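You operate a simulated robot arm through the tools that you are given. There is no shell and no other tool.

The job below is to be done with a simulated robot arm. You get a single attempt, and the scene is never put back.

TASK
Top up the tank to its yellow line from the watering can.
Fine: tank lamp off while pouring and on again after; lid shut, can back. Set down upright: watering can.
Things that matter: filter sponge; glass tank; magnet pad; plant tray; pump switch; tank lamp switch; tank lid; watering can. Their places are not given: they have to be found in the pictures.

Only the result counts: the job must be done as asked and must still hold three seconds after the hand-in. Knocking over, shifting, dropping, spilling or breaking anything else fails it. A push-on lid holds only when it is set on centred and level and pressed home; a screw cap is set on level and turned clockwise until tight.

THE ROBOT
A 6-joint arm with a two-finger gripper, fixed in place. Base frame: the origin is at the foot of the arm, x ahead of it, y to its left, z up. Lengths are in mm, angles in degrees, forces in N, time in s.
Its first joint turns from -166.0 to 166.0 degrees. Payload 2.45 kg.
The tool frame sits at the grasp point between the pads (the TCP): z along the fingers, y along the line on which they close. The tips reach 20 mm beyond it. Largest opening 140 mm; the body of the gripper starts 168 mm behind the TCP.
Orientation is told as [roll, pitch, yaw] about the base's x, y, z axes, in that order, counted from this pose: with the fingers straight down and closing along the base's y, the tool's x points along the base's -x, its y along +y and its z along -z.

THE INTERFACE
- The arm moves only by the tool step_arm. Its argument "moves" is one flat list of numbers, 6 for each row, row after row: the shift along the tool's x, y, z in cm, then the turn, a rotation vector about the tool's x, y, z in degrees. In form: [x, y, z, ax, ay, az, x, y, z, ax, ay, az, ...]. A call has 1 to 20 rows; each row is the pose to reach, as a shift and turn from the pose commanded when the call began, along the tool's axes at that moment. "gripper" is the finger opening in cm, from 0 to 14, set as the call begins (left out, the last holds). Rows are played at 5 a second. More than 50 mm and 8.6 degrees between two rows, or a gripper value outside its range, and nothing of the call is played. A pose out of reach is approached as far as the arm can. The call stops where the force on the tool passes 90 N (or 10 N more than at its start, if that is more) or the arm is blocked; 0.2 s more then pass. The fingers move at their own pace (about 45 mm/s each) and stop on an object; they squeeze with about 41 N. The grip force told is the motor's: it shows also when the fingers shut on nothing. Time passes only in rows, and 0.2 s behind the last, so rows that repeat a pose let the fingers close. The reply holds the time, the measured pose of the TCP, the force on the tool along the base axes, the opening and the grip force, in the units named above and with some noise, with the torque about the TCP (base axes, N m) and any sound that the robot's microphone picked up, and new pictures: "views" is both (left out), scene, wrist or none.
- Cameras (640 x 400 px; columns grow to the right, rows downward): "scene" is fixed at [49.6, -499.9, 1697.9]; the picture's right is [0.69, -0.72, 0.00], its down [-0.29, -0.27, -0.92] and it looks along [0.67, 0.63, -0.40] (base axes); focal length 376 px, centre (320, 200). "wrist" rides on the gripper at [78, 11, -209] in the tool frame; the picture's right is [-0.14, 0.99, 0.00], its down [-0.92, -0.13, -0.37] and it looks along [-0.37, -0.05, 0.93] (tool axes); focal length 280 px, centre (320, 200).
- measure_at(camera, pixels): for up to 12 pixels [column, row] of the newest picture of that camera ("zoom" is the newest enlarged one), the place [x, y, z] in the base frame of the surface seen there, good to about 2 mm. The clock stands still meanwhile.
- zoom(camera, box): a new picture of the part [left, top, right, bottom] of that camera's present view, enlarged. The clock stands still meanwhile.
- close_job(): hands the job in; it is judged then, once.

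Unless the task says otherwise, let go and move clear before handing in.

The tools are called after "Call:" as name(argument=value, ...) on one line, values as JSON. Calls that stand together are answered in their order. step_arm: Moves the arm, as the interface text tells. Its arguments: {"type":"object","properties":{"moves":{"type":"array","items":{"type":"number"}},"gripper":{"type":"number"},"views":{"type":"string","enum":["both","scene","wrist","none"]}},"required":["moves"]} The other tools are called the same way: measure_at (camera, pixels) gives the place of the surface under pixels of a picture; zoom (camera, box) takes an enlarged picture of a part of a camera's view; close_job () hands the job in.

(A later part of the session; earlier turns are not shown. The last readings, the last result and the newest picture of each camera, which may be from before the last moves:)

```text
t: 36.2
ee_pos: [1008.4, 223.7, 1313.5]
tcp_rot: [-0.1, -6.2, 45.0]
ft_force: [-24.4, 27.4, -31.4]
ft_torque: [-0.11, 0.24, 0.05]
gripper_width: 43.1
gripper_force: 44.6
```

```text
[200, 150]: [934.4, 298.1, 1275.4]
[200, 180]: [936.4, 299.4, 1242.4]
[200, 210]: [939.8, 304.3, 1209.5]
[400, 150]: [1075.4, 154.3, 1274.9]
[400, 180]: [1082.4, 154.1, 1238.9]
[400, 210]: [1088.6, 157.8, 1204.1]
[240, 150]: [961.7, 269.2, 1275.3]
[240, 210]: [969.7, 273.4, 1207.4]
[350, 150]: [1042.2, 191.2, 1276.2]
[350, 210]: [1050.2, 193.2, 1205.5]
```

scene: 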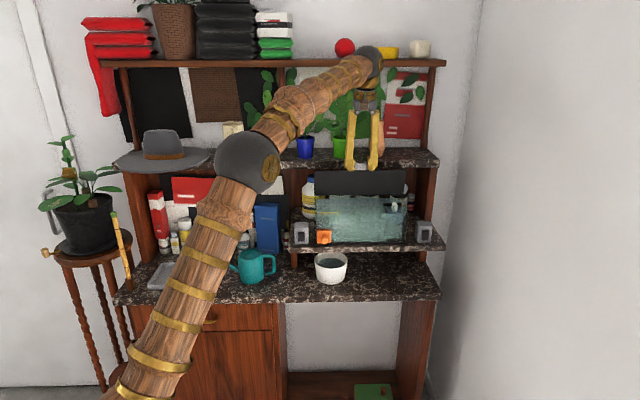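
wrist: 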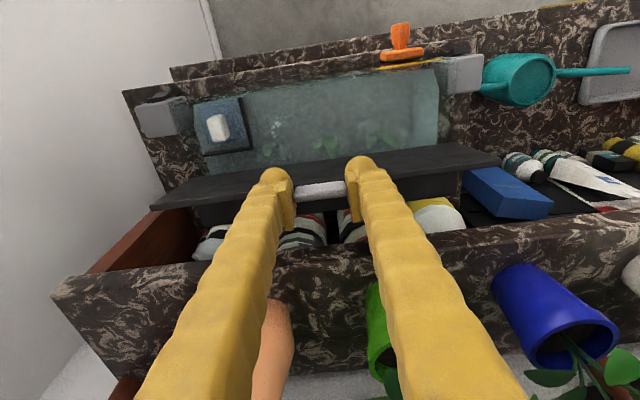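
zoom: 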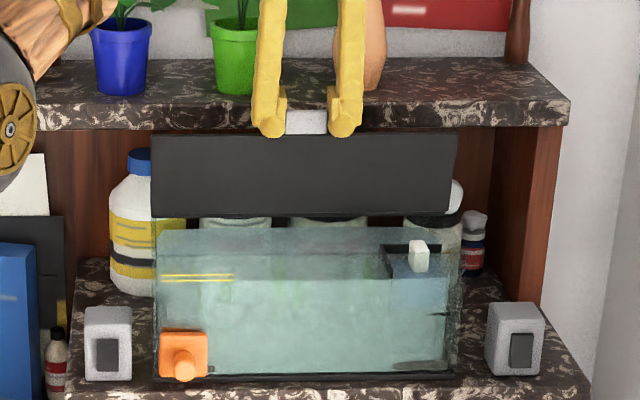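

The lid is at about 82.5° and still moving freely. I'll ease the side and pull forces, then continue another 12° past vertical.

Call:
step_arm(moves=[0, 0.15, 0.2, 0, 0, 0, -0.4, 0.15, 0.21, 0, 2, 0, -0.8, 0.15, 0.23, 0, 4, 0, -1.2, 0.15, 0.27, 0, 6, 0, -1.6, 0.15, 0.32, 0, 8, 0], views="both")

Call:
zoom(camera="scene", box=[290, 130, 440, 250])

Call:
measure_at(camera="zoom", pixels=[[200, 150], [200, 180], [200, 210], [400, 150], [400, 180], [400, 210], [240, 150], [240, 210], [350, 150], [350, 210]])

```text
t: 37.4
ee_pos: [1015.7, 233.0, 1314.6]
tcp_rot: [-0.2, 1.7, 45.0]
ft_force: [4.8, -0.6, 27.8]
ft_torque: [0.26, -0.23, 0.01]
gripper_width: 42.8
gripper_force: 45.4
```

scene: 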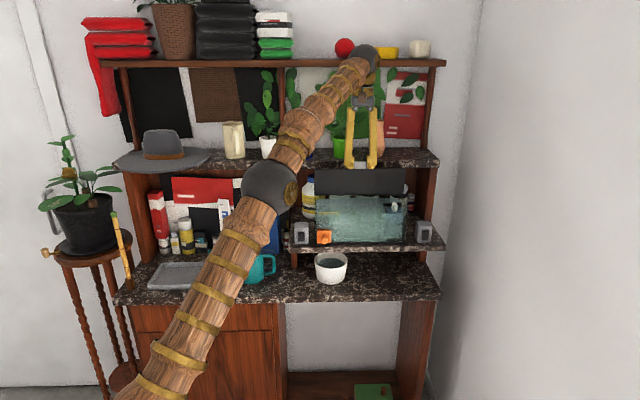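
wrist: 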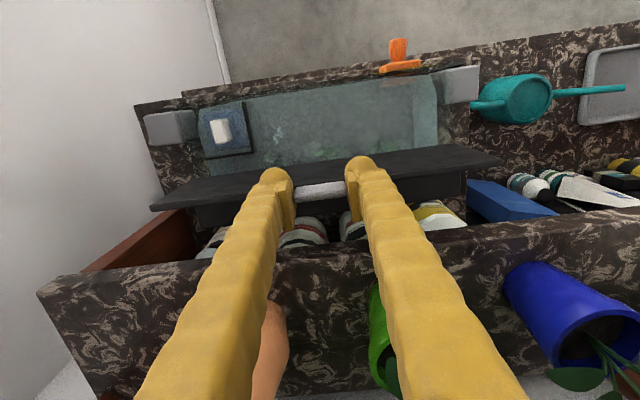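

```text
3.33 times, centred on (365, 190) of scene
```

zoom: 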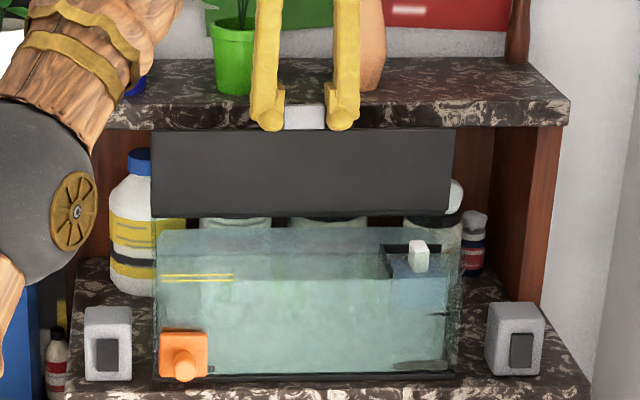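

```text
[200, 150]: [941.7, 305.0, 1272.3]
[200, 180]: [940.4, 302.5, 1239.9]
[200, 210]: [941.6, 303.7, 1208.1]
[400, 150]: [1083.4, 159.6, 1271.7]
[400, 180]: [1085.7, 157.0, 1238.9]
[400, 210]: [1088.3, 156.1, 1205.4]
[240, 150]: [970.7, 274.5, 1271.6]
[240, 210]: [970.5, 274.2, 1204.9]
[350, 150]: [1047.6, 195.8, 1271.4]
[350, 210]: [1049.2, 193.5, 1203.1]
```

The lid is now vertical at d≈881.5 along its whole height. I'll ease outward 2 mm and try 5° more, to get past vertical or onto its stop.

Call:
step_arm(moves=[0, 0, -0.25, 0, 0, 0, -0.35, 0, -0.25, 0, 1.7, 0, -0.7, 0, -0.24, 0, 3.4, 0, -1.03, 0, -0.2, 0, 5, 0], views="none")

Call:
zoom(camera="scene", box=[290, 130, 440, 250])

Call:
measure_at(camera="zoom", pixels=[[200, 150], [200, 180], [200, 210], [400, 150], [400, 180], [400, 210], [240, 150], [240, 210], [350, 150], [350, 210]])

```text
t: 38.1
ee_pos: [1013.4, 230.5, 1313.1]
tcp_rot: [-0.8, 3.5, 44.6]
ft_force: [1.2, -6.0, 9.1]
ft_torque: [0.57, 1.07, 0.02]
gripper_width: 43.0
gripper_force: 45.4
out of reach, approached as far as the arm can: row 2, 3
stopped in row 3: the force on the tool passed its limit at 108 N (the readings are from after the stop); the commanded pose is now the measured one
```

```text
3.33 times, centred on (365, 190) of scene
```

zoom: 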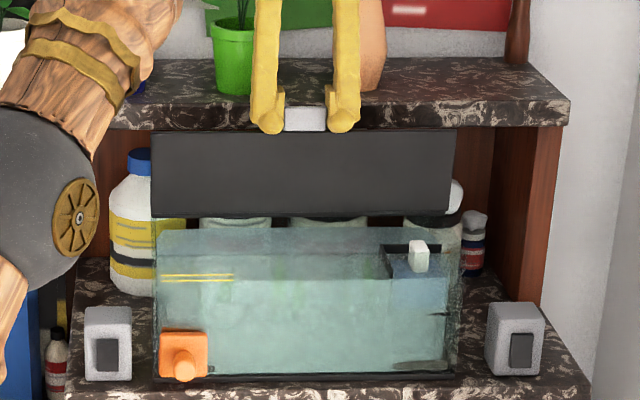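

```text
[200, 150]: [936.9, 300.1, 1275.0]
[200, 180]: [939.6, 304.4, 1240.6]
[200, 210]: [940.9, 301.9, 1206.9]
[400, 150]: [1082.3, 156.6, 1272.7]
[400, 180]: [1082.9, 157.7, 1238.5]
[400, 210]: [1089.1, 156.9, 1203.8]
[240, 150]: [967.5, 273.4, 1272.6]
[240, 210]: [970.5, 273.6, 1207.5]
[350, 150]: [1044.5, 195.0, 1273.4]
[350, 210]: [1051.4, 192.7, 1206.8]
```

The arm hit its reach limit with the hand vertical, and the lid settled at about 87°. I'll pivot the hand around the gripped tab to about 50° so it can reach further, then push the lid past vertical.

Call:
step_arm(moves=[0.151, 0, 0.01, 0, -7.25, 0, 0.3, 0, 0.038, 0, -14.5, 0, 0.445, 0, 0.085, 0, -21.75, 0, 0.582, 0, 0.15, 0, -29, 0, 0.71, 0, 0.232, 0, -36.25, 0, 0.826, 0, 0.33, 0, -43.5, 0], views="both")

Call:
zoom(camera="scene", box=[290, 130, 440, 250])

Call:
measure_at(camera="zoom", pixels=[[200, 150], [200, 180], [200, 210], [400, 150], [400, 180], [400, 210], [240, 150], [240, 210], [350, 150], [350, 210]])

```text
t: 39.5
ee_pos: [1008.4, 222.2, 1312.6]
tcp_rot: [-1.2, -40.3, 45.3]
ft_force: [-7.4, -17.0, 48.5]
ft_torque: [0.56, 1.97, 0.87]
gripper_width: 43.3
gripper_force: 44.9
```

scene: 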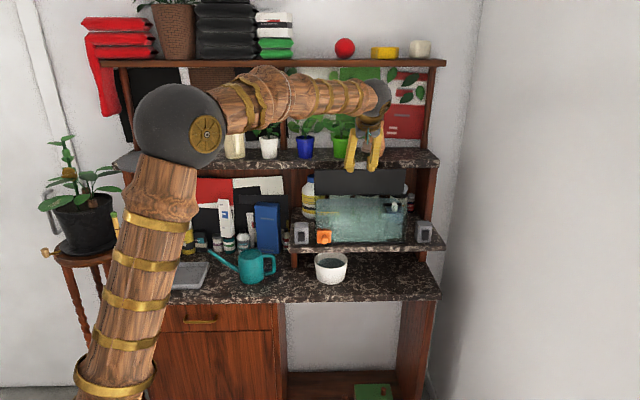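
wrist: 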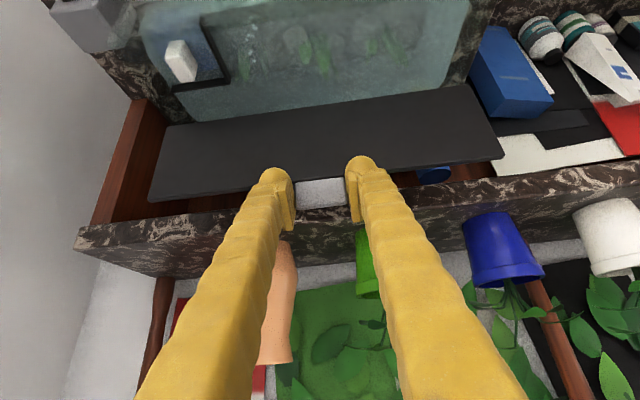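

```text
3.33 times, centred on (365, 190) of scene
```

zoom: 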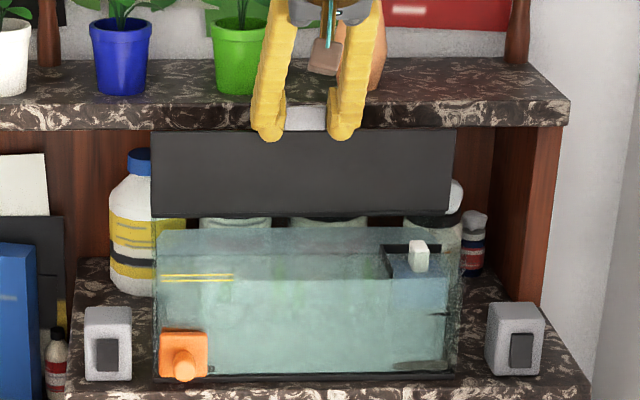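

```text
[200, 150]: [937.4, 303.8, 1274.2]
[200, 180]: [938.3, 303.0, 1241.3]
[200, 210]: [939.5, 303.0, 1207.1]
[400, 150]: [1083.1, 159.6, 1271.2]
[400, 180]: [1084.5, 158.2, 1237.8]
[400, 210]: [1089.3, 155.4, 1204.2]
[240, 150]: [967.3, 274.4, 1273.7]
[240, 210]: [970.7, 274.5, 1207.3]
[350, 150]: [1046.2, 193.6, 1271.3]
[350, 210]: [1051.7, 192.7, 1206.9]
```

The lid is at about 88–89° with 48 N upward on the tips. I'll lift 3 mm to relieve that, then push it back 12 mm past vertical.

Call:
step_arm(moves=[-0.19, 0, -0.23, 0, 0, 0, -0.5, 0, 0.03, 0, 0, 0, -0.8, 0, 0.29, 0, 0, 0, -1.11, 0, 0.55, 0, 0, 0], views="scene")

Call:
zoom(camera="scene", box=[290, 130, 440, 250])

Call:
measure_at(camera="zoom", pixels=[[200, 150], [200, 180], [200, 210], [400, 150], [400, 180], [400, 210], [240, 150], [240, 210], [350, 150], [350, 210]])

```text
t: 40.5
ee_pos: [1015.5, 232.1, 1313.9]
tcp_rot: [-1.0, -40.0, 45.2]
ft_force: [-1.4, -14.6, 39.9]
ft_torque: [0.42, 1.89, 0.74]
gripper_width: 42.9
gripper_force: 44.5
```

scene: 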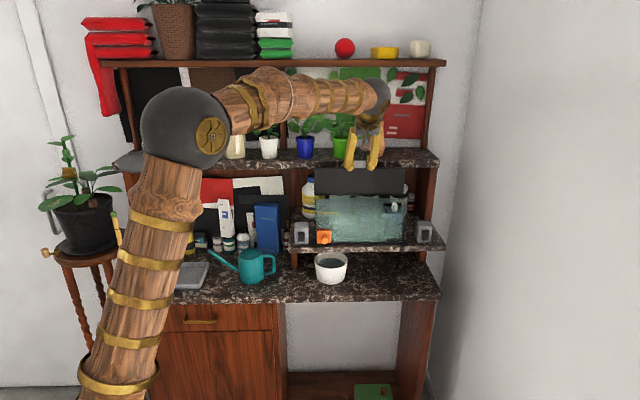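

```text
3.33 times, centred on (365, 190) of scene
```

zoom: 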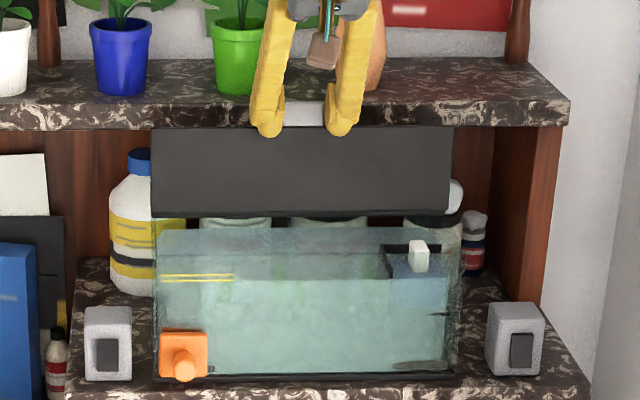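

```text
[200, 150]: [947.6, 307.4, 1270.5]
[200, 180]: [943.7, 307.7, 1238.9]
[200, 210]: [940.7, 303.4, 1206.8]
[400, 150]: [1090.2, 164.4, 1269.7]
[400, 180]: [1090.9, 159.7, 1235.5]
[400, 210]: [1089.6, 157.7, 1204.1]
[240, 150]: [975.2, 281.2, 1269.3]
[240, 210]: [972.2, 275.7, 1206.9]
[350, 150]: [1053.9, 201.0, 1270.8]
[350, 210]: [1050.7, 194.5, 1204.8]
```

The lid is now at about 96°, past vertical. I'll ease up a little and push about 8 mm more to look for its rest stop.

Call:
step_arm(moves=[-0.19, 0, -0.23, 0, 0, 0, -0.42, 0, -0.04, 0, 0, 0, -0.65, 0, 0.16, 0, 0, 0, -0.8, 0, 0.29, 0, 0, 0], views="none")

Call:
zoom(camera="scene", box=[290, 130, 440, 250])

Call:
measure_at(camera="zoom", pixels=[[200, 150], [200, 180], [200, 210], [400, 150], [400, 180], [400, 210], [240, 150], [240, 210], [350, 150], [350, 210]])

```text
t: 41.5
ee_pos: [1021.3, 236.3, 1313.9]
tcp_rot: [-0.8, -39.8, 45.2]
ft_force: [-32.7, -33.9, -5.6]
ft_torque: [-0.63, 1.58, 1.03]
gripper_width: 43.0
gripper_force: 45.3
```

```text
3.33 times, centred on (365, 190) of scene
```

zoom: 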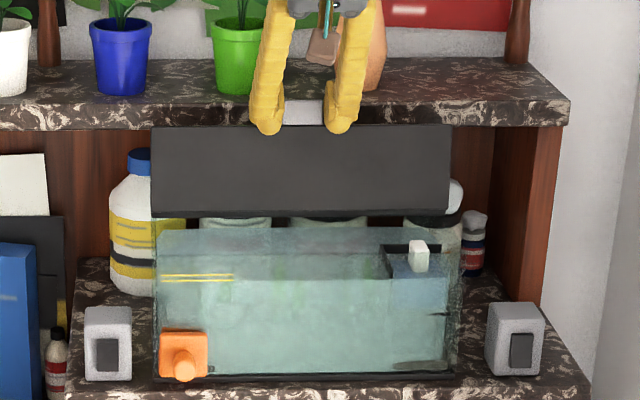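

```text
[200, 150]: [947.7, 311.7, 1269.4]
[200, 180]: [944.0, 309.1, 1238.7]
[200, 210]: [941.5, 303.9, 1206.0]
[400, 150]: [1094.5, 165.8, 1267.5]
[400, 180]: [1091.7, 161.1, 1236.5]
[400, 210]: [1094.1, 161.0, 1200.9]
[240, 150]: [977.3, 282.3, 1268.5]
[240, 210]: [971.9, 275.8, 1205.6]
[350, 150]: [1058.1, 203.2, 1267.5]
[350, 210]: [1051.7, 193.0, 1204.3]
```

The lid is at about 98.5° and now resists with 47 N, so it has reached its stop past vertical. I'll release the tab and retreat along the fingers.

Call:
step_arm(moves=[0.1, 0, -0.08, 0, 0, 0, 0.1, 0, -0.08, 0, 0, 0, 0.1, 0, -0.08, 0, 0, 0], gripper=7, views="none")

Call:
step_arm(moves=[0.2, 0, -2, 0, 0, 0, 0.4, 0, -5, 0, 0, 0, 0.6, 0, -9, 0, 0, 0, 0.6, 0, -13, 0, 0, 0], views="both")

Call:
zoom(camera="scene", box=[290, 130, 440, 250])

```text
t: 42.3
ee_pos: [1021.2, 238.3, 1315.4]
tcp_rot: [-1.0, -39.8, 45.2]
ft_force: [-1.6, -4.0, 9.1]
ft_torque: [0.25, 0.3, 0.15]
gripper_width: 69.7
gripper_force: 0.0
```

```text
t: 43.3
ee_pos: [959.9, 177.0, 1408.1]
tcp_rot: [-0.9, -39.8, 45.2]
ft_force: [-0.5, -0.8, 0.0]
ft_torque: [0.03, 0.0, 0.01]
gripper_width: 70.0
gripper_force: 0.0
```

scene: 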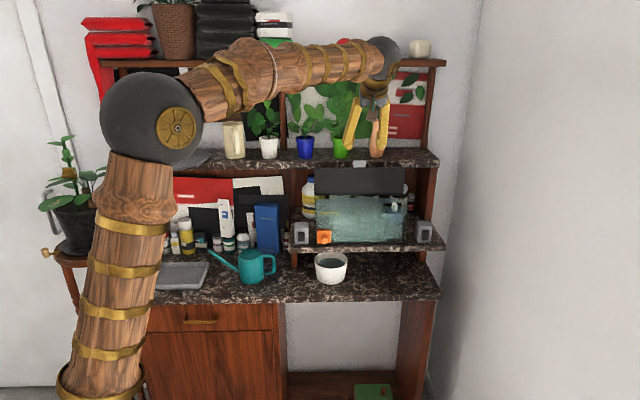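
wrist: 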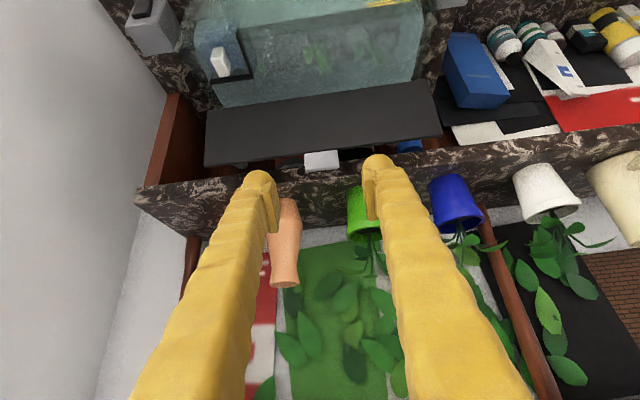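

```text
3.33 times, centred on (365, 190) of scene
```

zoom: 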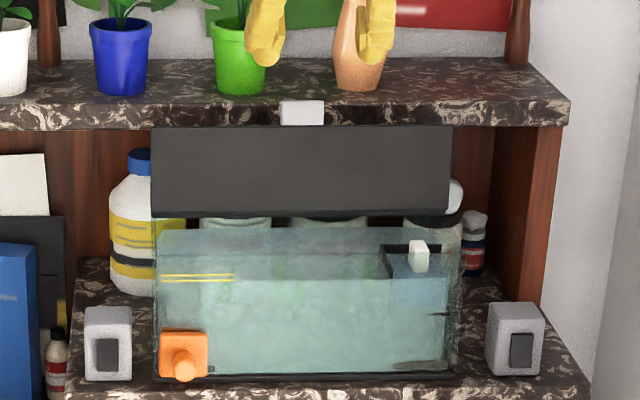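

The lid stays open on its own at wrist (320,125). Next is the can: I'll move the hand clear of the tank toward the front left and point it straight down.

Call:
step_arm(moves=[1.92, 2.5, -1.61, -0.15, 6.67, 0, 3.84, 5.0, -3.22, -0.3, 13.33, 0, 5.76, 7.5, -4.83, -0.45, 20, 0, 7.68, 10.0, -6.44, -0.6, 26.67, 0, 9.6, 12.5, -8.05, -0.75, 33.33, 0, 11.5, 15.0, -9.64, -0.9, 40, 0], views="both")

Call:
zoom(camera="scene", box=[195, 225, 295, 295])

```text
t: 44.7
ee_pos: [746.9, 178.4, 1411.2]
tcp_rot: [0.0, 0.1, 44.9]
ft_force: [-0.9, 0.4, 0.0]
ft_torque: [-0.02, 0.01, -0.01]
gripper_width: 70.0
gripper_force: 0.0
```

scene: 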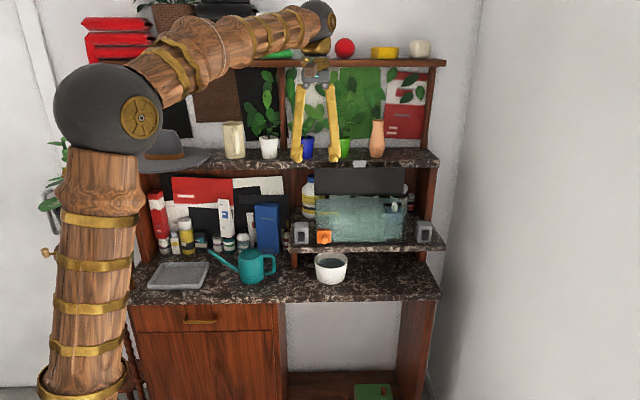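
wrist: 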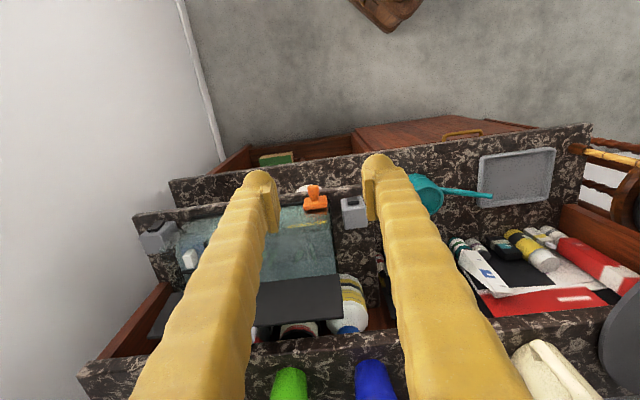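

```text
5.71 times, centred on (245, 260) of scene
```

zoom: 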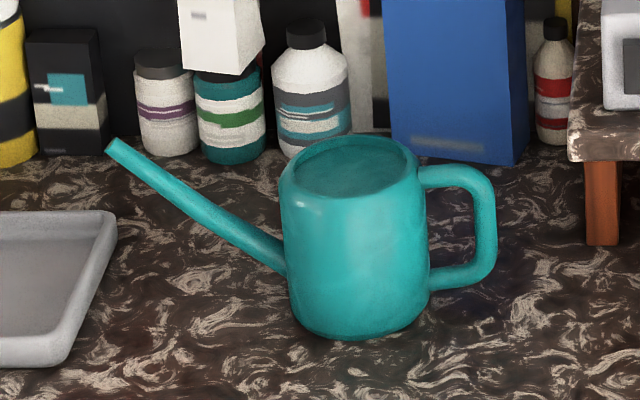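

The can is clearly in view. I'll measure its rim, base, handle, spout and the bottles behind it.

Call:
measure_at(camera="zoom", pixels=[[350, 205], [288, 185], [415, 172], [355, 150], [355, 330], [298, 295], [424, 285], [350, 270], [487, 220], [455, 180], [115, 155], [270, 255]])

Call:
measure_at(camera="zoom", pixels=[[310, 145], [310, 90], [230, 150], [165, 150], [440, 150], [550, 140], [110, 230], [60, 350], [350, 180], [320, 210], [290, 250], [426, 230]])

Call:
measure_at(camera="wrist", pixels=[[425, 190], [415, 178], [445, 210], [465, 192], [488, 196], [440, 180], [435, 175], [430, 205], [418, 195], [450, 195], [420, 185], [443, 188]])

```text
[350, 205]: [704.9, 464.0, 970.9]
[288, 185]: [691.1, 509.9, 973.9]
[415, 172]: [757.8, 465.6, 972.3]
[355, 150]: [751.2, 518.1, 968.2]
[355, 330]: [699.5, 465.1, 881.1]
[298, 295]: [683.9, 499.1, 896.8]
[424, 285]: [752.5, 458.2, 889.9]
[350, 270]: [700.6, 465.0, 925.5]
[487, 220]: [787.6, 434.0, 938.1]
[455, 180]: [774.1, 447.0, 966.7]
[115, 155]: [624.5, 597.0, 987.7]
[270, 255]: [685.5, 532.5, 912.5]
```

```text
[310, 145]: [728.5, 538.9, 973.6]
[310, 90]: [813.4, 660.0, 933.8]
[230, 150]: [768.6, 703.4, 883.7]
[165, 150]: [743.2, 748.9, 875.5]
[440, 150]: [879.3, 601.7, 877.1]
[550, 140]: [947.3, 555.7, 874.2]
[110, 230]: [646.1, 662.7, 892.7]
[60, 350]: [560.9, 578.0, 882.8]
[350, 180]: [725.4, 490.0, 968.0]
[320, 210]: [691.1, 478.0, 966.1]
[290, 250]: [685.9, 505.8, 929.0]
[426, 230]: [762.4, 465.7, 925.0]
```

```text
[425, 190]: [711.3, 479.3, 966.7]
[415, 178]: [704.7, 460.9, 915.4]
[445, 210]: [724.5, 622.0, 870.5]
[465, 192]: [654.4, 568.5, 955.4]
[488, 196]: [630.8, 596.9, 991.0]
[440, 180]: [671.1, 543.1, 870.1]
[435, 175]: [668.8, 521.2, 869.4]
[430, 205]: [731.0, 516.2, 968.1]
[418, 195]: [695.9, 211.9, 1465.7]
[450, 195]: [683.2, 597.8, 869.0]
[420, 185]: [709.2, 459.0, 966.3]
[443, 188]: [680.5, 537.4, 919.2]
```

The can's axis is at s=168, d=864 with a 40 mm radius, rim z≈973, spout tip at s≈19, z≈988, and handle out to s≈250. I'll yaw the hand 90° so the fingers close front-to-back, clear of spout and handle, and move above it.

Call:
step_arm(moves=[-1.05, 1.95, 0.92, 0, 0, -7.5, -2.1, 3.9, 1.85, 0, 0, -15, -3.15, 5.85, 2.78, 0, 0, -22.5, -4.2, 7.8, 3.7, 0, 0, -30, -5.25, 9.75, 4.62, 0, 0, -37.5, -6.3, 11.7, 5.55, 0, 0, -45, -7.35, 13.65, 6.48, 0, 0, -52.5, -8.4, 15.6, 7.4, 0, 0, -60, -9.45, 17.55, 8.32, 0, 0, -67.5, -10.5, 19.5, 9.25, 0, 0, -75, -11.55, 21.45, 10.18, 0, 0, -82.5, -12.6, 23.4, 11.1, 0, 0, -90], gripper=11, views="both")

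```text
t: 47.3
ee_pos: [669.4, 432.7, 1298.8]
tcp_rot: [0.0, 0.0, 135.0]
ft_force: [-0.6, 0.2, -1.3]
ft_torque: [0.01, -0.02, 0.0]
gripper_width: 109.8
gripper_force: 0.1
```

scene: 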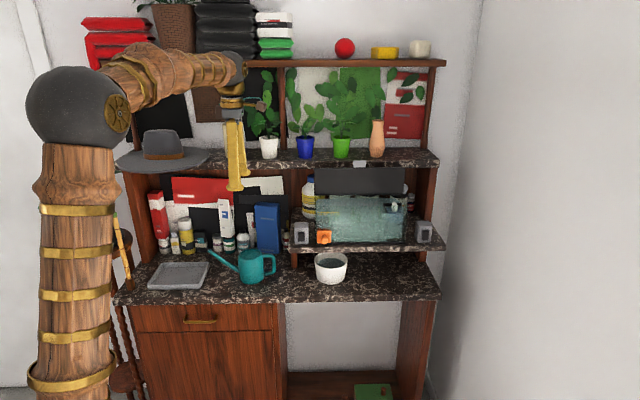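
wrist: 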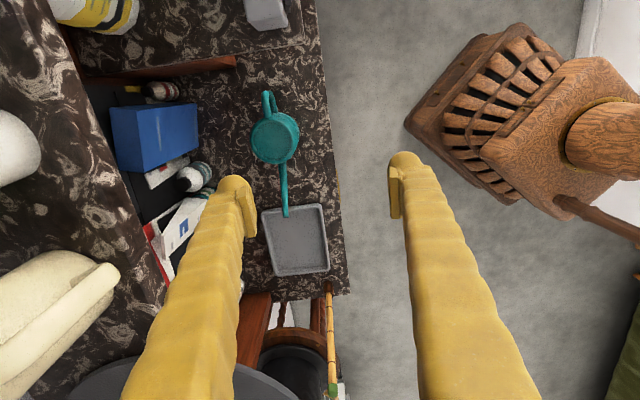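

The hand is square above and in front of the can; the wrist camera looks straight down on it at (275,137). I'll zoom to see whether its top is open and how full it is.

Call:
zoom(camera="wrist", box=[240, 80, 320, 220])

Call:
zoom(camera="wrist", box=[245, 105, 305, 170])

Call:
measure_at(camera="zoom", pixels=[[320, 200], [320, 150], [320, 260], [270, 200], [370, 200], [300, 60], [320, 310], [220, 200], [420, 200], [380, 340]])

```text
2.86 times, centred on (280, 150) of wrist
```

zoom: 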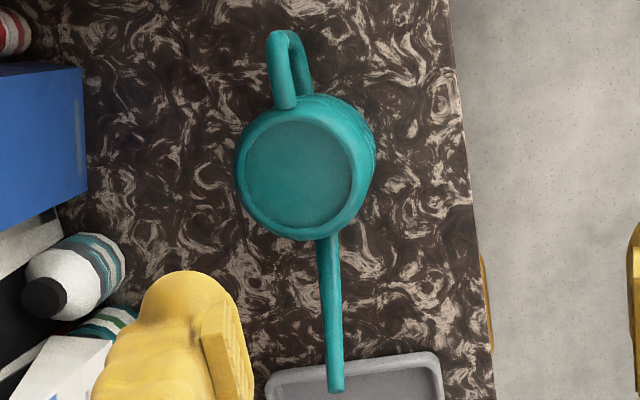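

```text
6.15 times, centred on (275, 138) of wrist
```

zoom: 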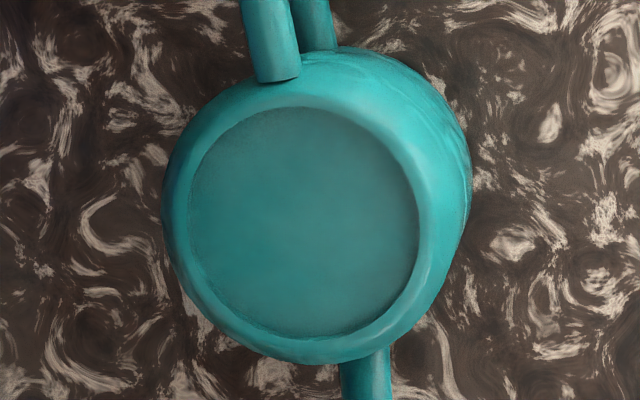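

```text
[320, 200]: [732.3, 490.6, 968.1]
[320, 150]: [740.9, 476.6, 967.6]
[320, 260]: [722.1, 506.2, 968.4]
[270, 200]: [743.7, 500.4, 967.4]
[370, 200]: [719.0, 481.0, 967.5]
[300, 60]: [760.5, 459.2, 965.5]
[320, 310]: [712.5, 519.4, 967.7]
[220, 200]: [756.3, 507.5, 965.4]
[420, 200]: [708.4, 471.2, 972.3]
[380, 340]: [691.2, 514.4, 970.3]
```

The can's top is a closed, recessed disc at z≈968 centred at s≈170, d≈864. Before moving in I'll check how far the plants and mug on the shelf above stick out.

Call:
measure_at(camera="scene", pixels=[[262, 120], [252, 122], [275, 125], [267, 75], [268, 100], [233, 125], [233, 155], [268, 148], [290, 75], [200, 158], [208, 155], [258, 105]])

Call:
zoom(camera="scene", box=[190, 60, 330, 175])

```text
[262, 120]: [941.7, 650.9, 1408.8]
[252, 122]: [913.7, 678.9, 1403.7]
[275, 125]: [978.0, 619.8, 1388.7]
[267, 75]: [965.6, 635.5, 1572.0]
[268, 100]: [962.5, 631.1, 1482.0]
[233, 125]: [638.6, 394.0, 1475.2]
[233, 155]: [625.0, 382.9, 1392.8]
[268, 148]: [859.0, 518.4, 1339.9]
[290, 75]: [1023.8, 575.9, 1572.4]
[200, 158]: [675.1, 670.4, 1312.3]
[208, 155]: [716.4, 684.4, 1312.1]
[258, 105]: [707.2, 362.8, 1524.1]
```

```text
3.48 times, centred on (260, 118) of scene
```

zoom: 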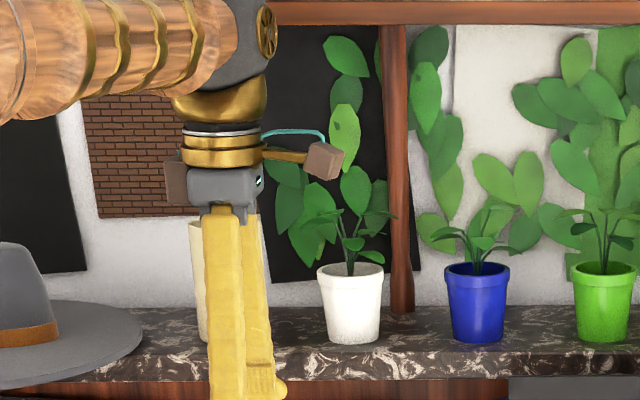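

The pots start at d≈950 or deeper, so the hand clears them at d≤935. I'll descend in front, tilt 15° and slide over the can.

Call:
step_arm(moves=[0, 0, 4, 0, -4, 0, 0.1, 0, 8, 0, -8, 0, 0.2, 0, 12, 0, -12, 0, 0.2, -3, 12.5, 0, -15, 0, 0.2, -6, 13, 0, -15, 0, 0.2, -8.5, 13, 0, -15, 0], views="both")

```text
t: 48.7
ee_pos: [731.4, 493.1, 1169.2]
tcp_rot: [0.1, -15.1, 135.0]
ft_force: [0.1, 0.3, 0.1]
ft_torque: [0.03, -0.05, -0.02]
gripper_width: 110.1
gripper_force: 0.1
```

scene: 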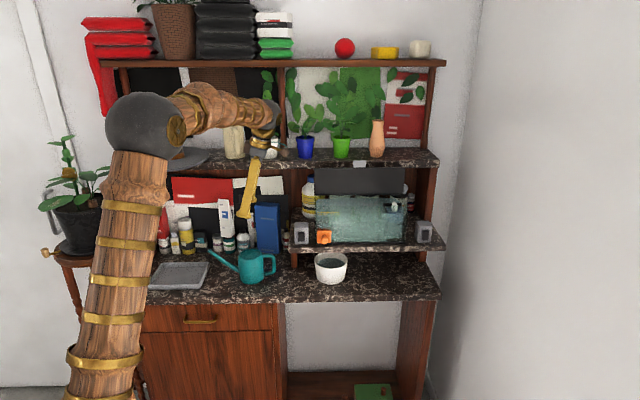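
wrist: 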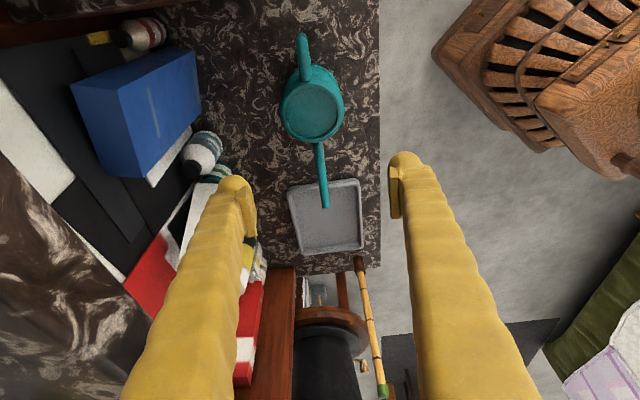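

The can sits centred between the open fingers (can at x≈312, finger midpoint ≈320). I'll descend straight down to grip at mid-height, z≈935.

Call:
step_arm(moves=[1.0, 0.05, 3.77, 0, 0, 0, 2.02, 0.1, 7.53, 0, 0, 0, 3.03, 0.15, 11.3, 0, 0, 0, 4.04, 0.19, 15.07, 0, 0, 0, 5.05, 0.19, 18.83, 0, 0, 0, 5.6, 0.19, 20.9, 0, 0, 0, 6.06, 0.19, 22.6, 0, 0, 0], views="both")

Call:
zoom(camera="scene", box=[195, 225, 295, 295])

```text
t: 50.3
ee_pos: [728.6, 489.9, 933.9]
tcp_rot: [0.0, -15.1, 134.9]
ft_force: [0.6, 0.0, -0.1]
ft_torque: [0.04, -0.02, 0.01]
gripper_width: 109.9
gripper_force: 0.0
```

scene: 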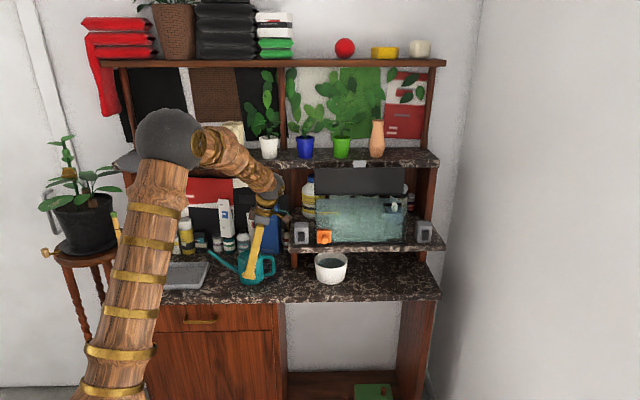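
wrist: 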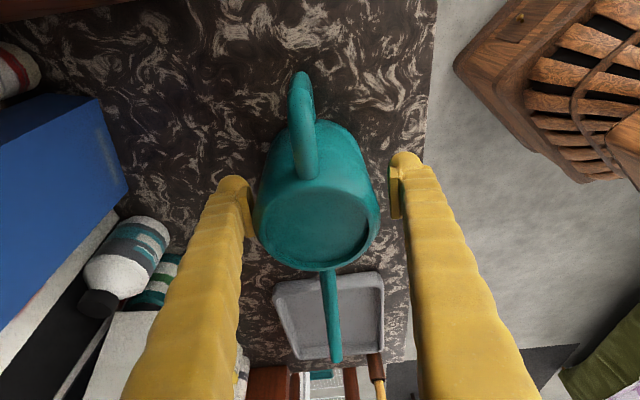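

```text
5.71 times, centred on (245, 260) of scene
```

zoom: 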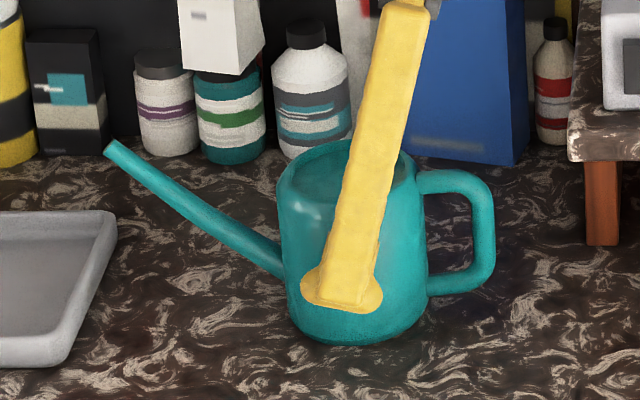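

The fingers straddle the body, with the far finger slightly nearer. I'll shift 2.5 mm deeper and close.

Call:
step_arm(moves=[0, -0.24, 0, 0, 0, 0], views="none")

Call:
step_arm(moves=[0, 0, 0, 0, 0, 0, 0, 0, 0, 0, 0, 0, 0, 0, 0, 0, 0, 0, 0, 0, 0, 0, 0, 0], gripper=6.5, views="both")

Call:
zoom(camera="scene", box=[195, 225, 295, 295])

```text
t: 50.7
ee_pos: [730.6, 491.3, 933.6]
tcp_rot: [0.1, -15.1, 134.9]
ft_force: [-0.3, 0.4, 1.0]
ft_torque: [0.0, 0.0, -0.01]
gripper_width: 109.8
gripper_force: 0.0
```

```text
t: 51.7
ee_pos: [730.3, 491.3, 934.7]
tcp_rot: [0.1, -15.1, 135.0]
ft_force: [1.4, 2.1, 2.0]
ft_torque: [-0.07, 0.06, -0.07]
gripper_width: 98.1
gripper_force: 41.1
```

scene: 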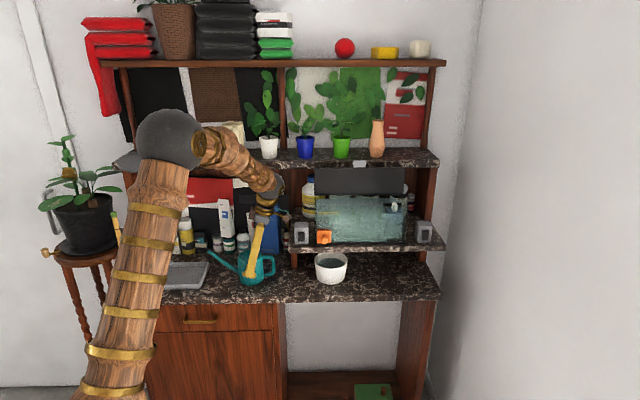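
wrist: 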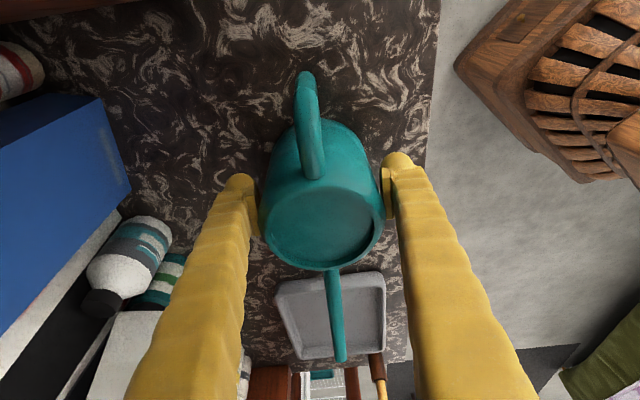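

```text
5.71 times, centred on (245, 260) of scene
```

zoom: 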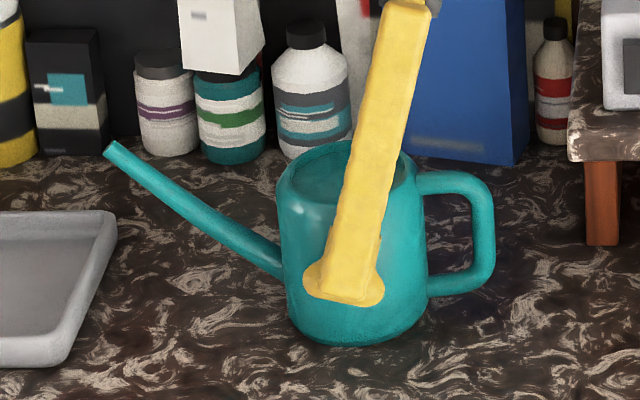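

The fingers stopped at 98 mm with 41 N, wider than I estimated but visually in contact on both sides. I'll lift 30 mm and check that the can comes up level.

Call:
step_arm(moves=[-0.26, 0, -0.97, 0, 0, 0, -0.52, 0, -1.93, 0, 0, 0, -0.78, 0, -2.9, 0, 0, 0], views="both")

Call:
zoom(camera="scene", box=[195, 225, 295, 295])

```text
t: 52.5
ee_pos: [730.0, 491.6, 963.8]
tcp_rot: [0.1, -15.1, 134.9]
ft_force: [0.1, 0.1, -5.2]
ft_torque: [-0.01, -0.01, -0.01]
gripper_width: 98.3
gripper_force: 41.2
```

scene: 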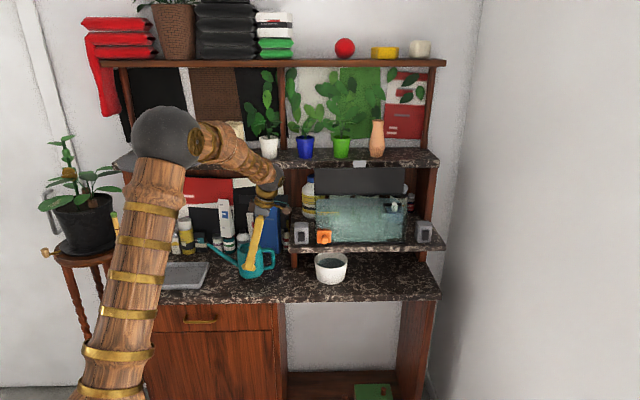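
wrist: 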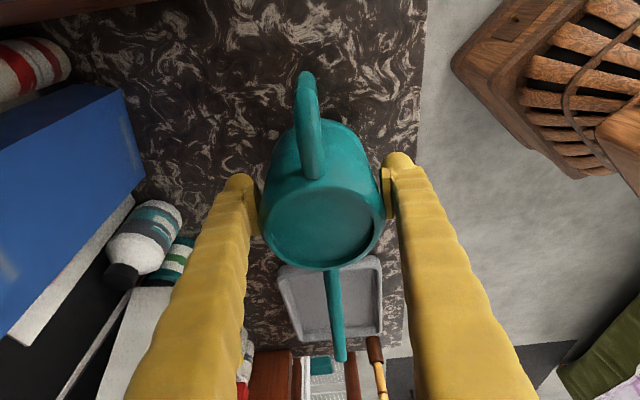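

```text
5.71 times, centred on (245, 260) of scene
```

zoom: 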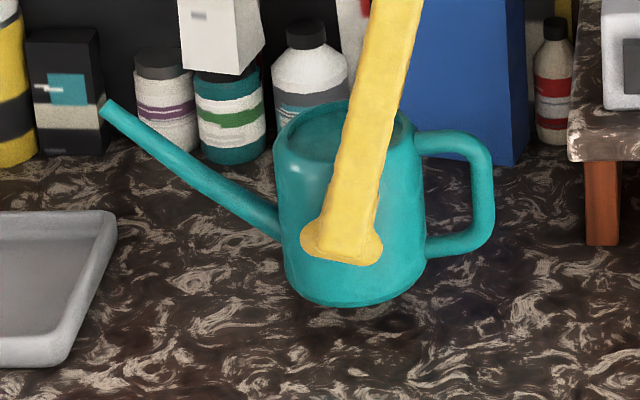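

The can is lifted level, weighing about 5.2 N with almost no torque. I'll raise it and bring it out to the front, keeping it upright.

Call:
step_arm(moves=[-0.78, 0, -2.9, 0, 0, 0, -1.68, 0, -6.28, 0, 0, 0, -2.59, 0, -9.66, 0, 0, 0, -3.37, 3.5, -12.56, 0, 0, 0, -4.01, 7.5, -14.97, 0, 0, 0, -4.66, 11.5, -17.39, 0, 0, 0, -5.31, 15.5, -19.8, 0, 0, 0, -5.96, 17.4, -22.2, 0, 0, 0], views="both")

```text
t: 54.3
ee_pos: [606.1, 367.5, 1192.8]
tcp_rot: [0.0, -15.1, 134.9]
ft_force: [0.5, -0.7, -5.8]
ft_torque: [0.01, 0.01, -0.01]
gripper_width: 98.1
gripper_force: 40.7
```

scene: 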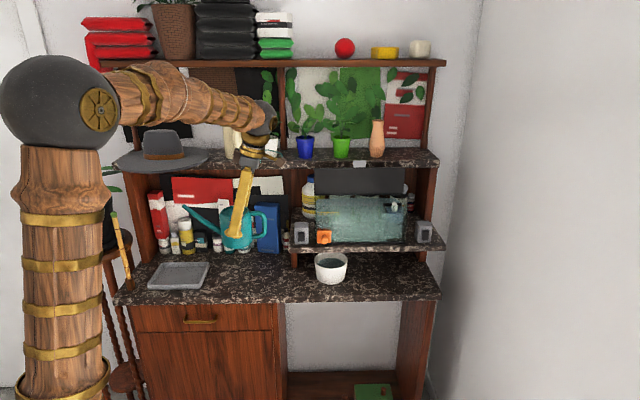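
wrist: 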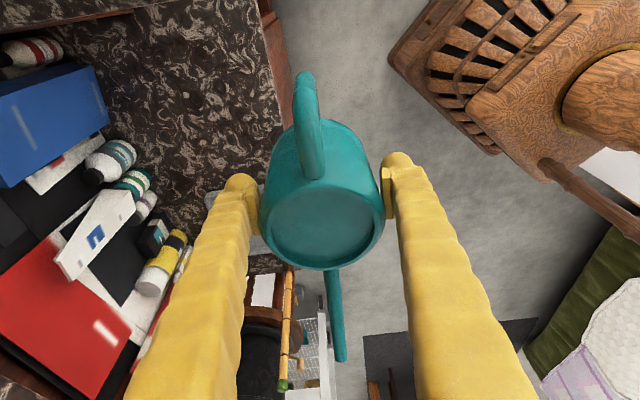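

The can is held level in front at s≈169, d≈688. I'll turn it 90° so the spout points toward the tank while carrying it to s≈540, d≈650, z≈1290.

Call:
step_arm(moves=[2.78, 0.32, -1.58, 1.94, 0, 7.24, 5.56, 0.63, -3.16, 3.88, 0, 14.49, 8.33, 0.95, -4.75, 5.82, 0, 21.73, 11.11, 1.27, -6.33, 7.76, 0, 28.98, 13.89, 1.58, -7.91, 9.71, 0, 36.22, 16.67, 1.9, -9.49, 11.65, 0, 43.47, 19.44, 2.22, -11.07, 13.59, 0, 50.71, 22.22, 2.53, -12.65, 15.53, 0, 57.96, 25.0, 2.85, -14.24, 17.47, 0, 65.2, 27.78, 3.17, -15.82, 19.41, 0, 72.44, 30.55, 3.48, -17.4, 21.35, 0, 79.69, 33.33, 3.8, -18.98, 23.29, 0, 86.93], views="both")

```text
t: 56.9
ee_pos: [842.1, 76.2, 1291.6]
tcp_rot: [0.1, -14.9, 44.7]
ft_force: [0.2, 0.3, -6.0]
ft_torque: [-0.01, 0.04, 0.03]
gripper_width: 97.7
gripper_force: 40.8
```

scene: 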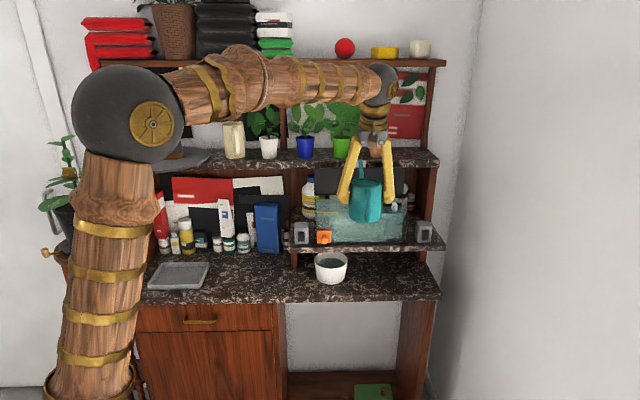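
wrist: 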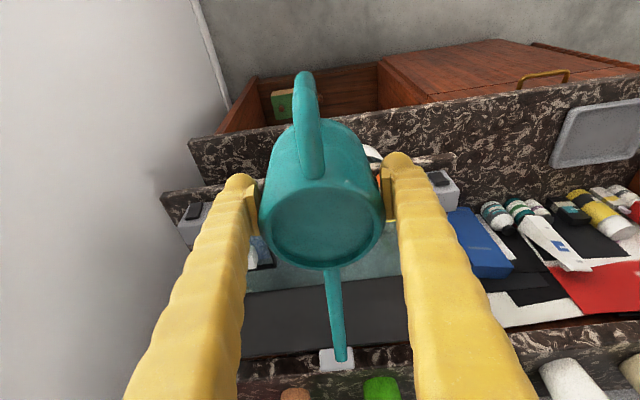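

The can is now in front of the tank with the spout pointing in. I'll zoom to check the water level against the lines and locate the spout tip.

Call:
zoom(camera="scene", box=[305, 155, 425, 250])

Call:
zoom(camera="wrist", box=[230, 220, 430, 380])

Call:
zoom(camera="scene", box=[310, 195, 360, 230])

Call:
measure_at(camera="wrist", pixels=[[340, 357], [338, 340], [334, 300], [330, 275], [322, 215], [240, 290], [300, 300], [380, 300], [385, 260], [265, 265], [300, 285], [420, 285]])

```text
4.21 times, centred on (365, 202) of scene
```

zoom: 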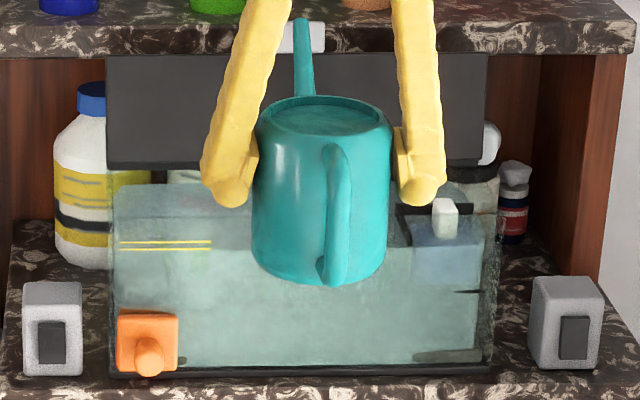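

```text
2.50 times, centred on (330, 300) of wrist
```

zoom: 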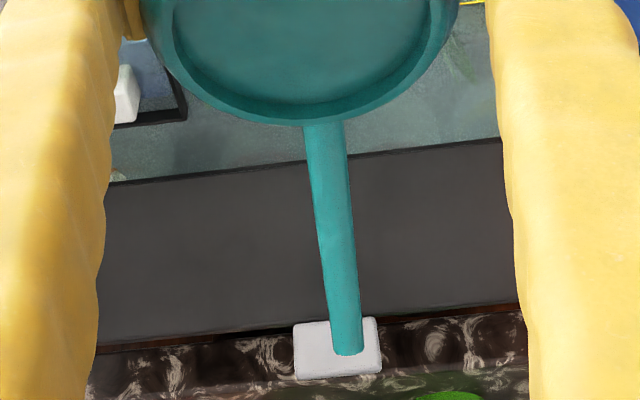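

```text
11.43 times, centred on (335, 212) of scene
```

zoom: 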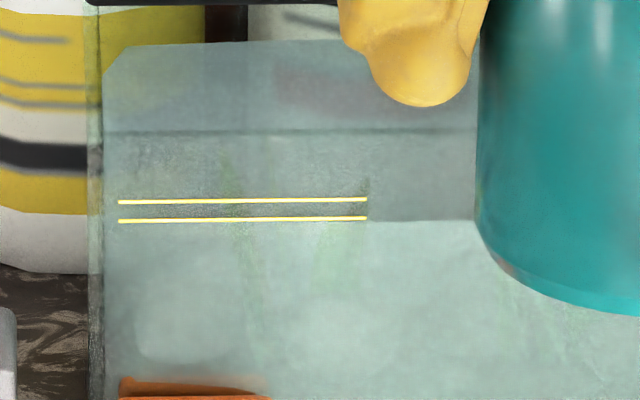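

```text
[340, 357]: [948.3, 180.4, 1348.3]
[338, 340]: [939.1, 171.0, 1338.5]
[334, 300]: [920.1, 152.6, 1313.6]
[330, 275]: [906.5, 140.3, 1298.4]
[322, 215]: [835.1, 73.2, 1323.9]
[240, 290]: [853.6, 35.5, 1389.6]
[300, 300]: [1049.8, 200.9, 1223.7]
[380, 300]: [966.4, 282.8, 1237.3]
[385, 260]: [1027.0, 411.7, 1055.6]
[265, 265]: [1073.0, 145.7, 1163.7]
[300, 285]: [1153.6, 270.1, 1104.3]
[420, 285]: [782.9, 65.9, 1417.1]
```

The spout tip is at s≈543, d≈798, z≈1348, and the apparent waterline at zoom y≈220 coincides with the lower yellow line; the upper line is at y≈199. I'll lower the spout over the tank and start tilting to 10°.

Call:
step_arm(moves=[-0.07, 0, 1.87, 0, 2.5, 0, -0.14, 0, 3.75, 0, 5, 0, -0.2, 0, 5.62, 0, 7.5, 0, -0.27, 0, 7.49, 0, 10, 0], views="both")

Call:
zoom(camera="scene", box=[305, 155, 425, 250])

Call:
measure_at(camera="wrist", pixels=[[340, 357], [341, 354], [338, 340], [334, 300], [330, 275]])

```text
t: 57.9
ee_pos: [858.0, 94.4, 1219.4]
tcp_rot: [0.1, -4.9, 44.9]
ft_force: [0.1, 0.2, -5.3]
ft_torque: [-0.02, 0.0, -0.02]
gripper_width: 98.1
gripper_force: 41.4
```

scene: 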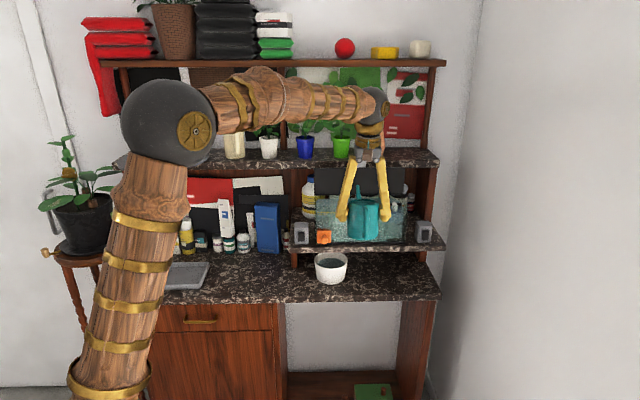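
wrist: 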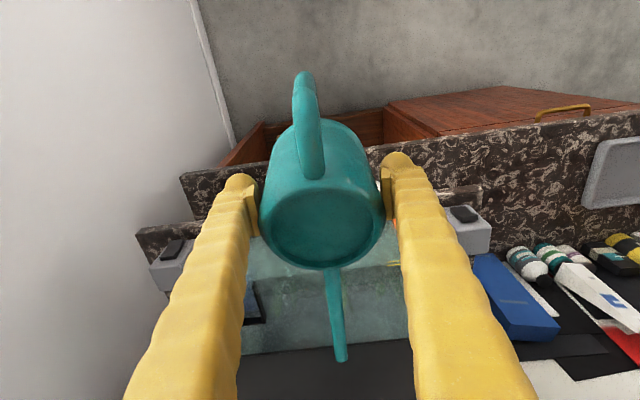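

```text
4.21 times, centred on (365, 202) of scene
```

zoom: 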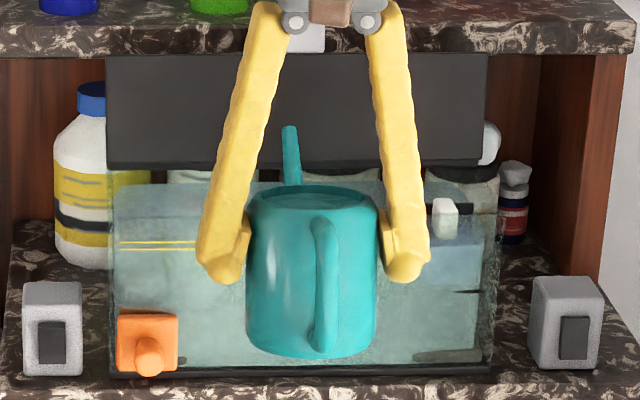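

```text
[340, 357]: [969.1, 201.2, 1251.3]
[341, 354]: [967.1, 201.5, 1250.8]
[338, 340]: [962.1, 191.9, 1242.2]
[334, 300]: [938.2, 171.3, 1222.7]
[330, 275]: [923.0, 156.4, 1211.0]
```

The spout tip is at s≈543, d≈828, z≈1251, but the left finger nearly covers the yellow lines in the scene view. I'll shift 35 mm right for a clear view and tilt to 16° about the tip.

Call:
step_arm(moves=[0, -1.8, 0, 0, 0, 0, 0, -3.5, 0, 0, 0, 0, 0.14, -3.5, -0.25, 0, 2, 0, 0.28, -3.5, -0.5, 0, 4, 0, 0.43, -3.5, -0.76, 0, 6, 0, 0.43, -3.5, -0.76, 0, 6, 0, 0.43, -3.5, -0.76, 0, 6, 0], views="scene")

Call:
zoom(camera="scene", box=[305, 155, 425, 250])

Call:
zoom(camera="scene", box=[310, 195, 360, 230])

```text
t: 59.5
ee_pos: [880.0, 66.0, 1226.6]
tcp_rot: [0.1, 1.1, 45.0]
ft_force: [0.6, 0.2, -5.6]
ft_torque: [0.0, -0.02, 0.03]
gripper_width: 98.1
gripper_force: 41.3
```

scene: 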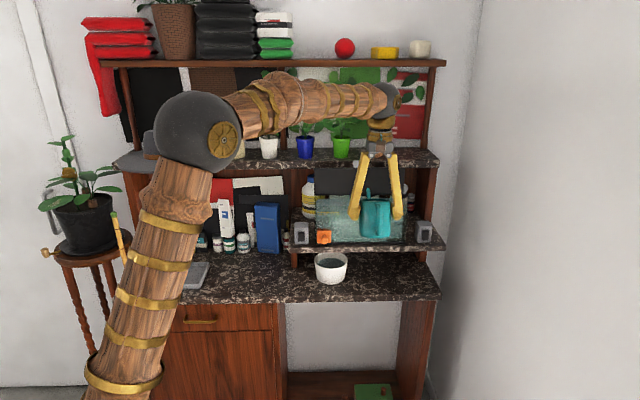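

```text
4.21 times, centred on (365, 202) of scene
```

zoom: 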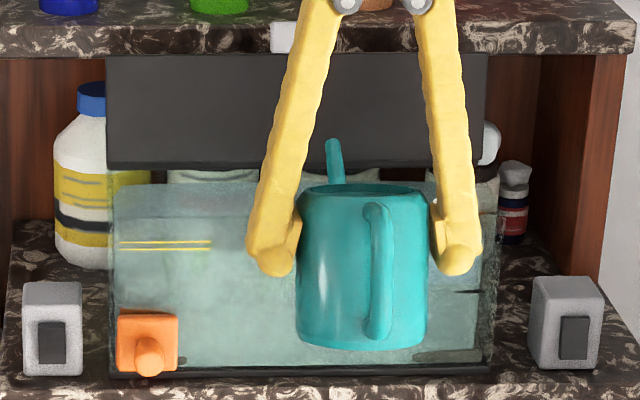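

```text
11.43 times, centred on (335, 212) of scene
```

zoom: 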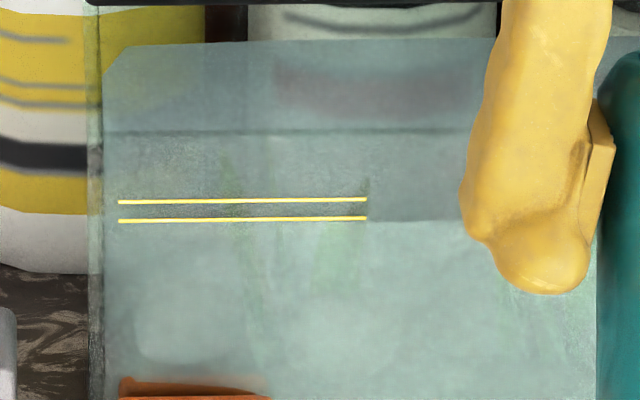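

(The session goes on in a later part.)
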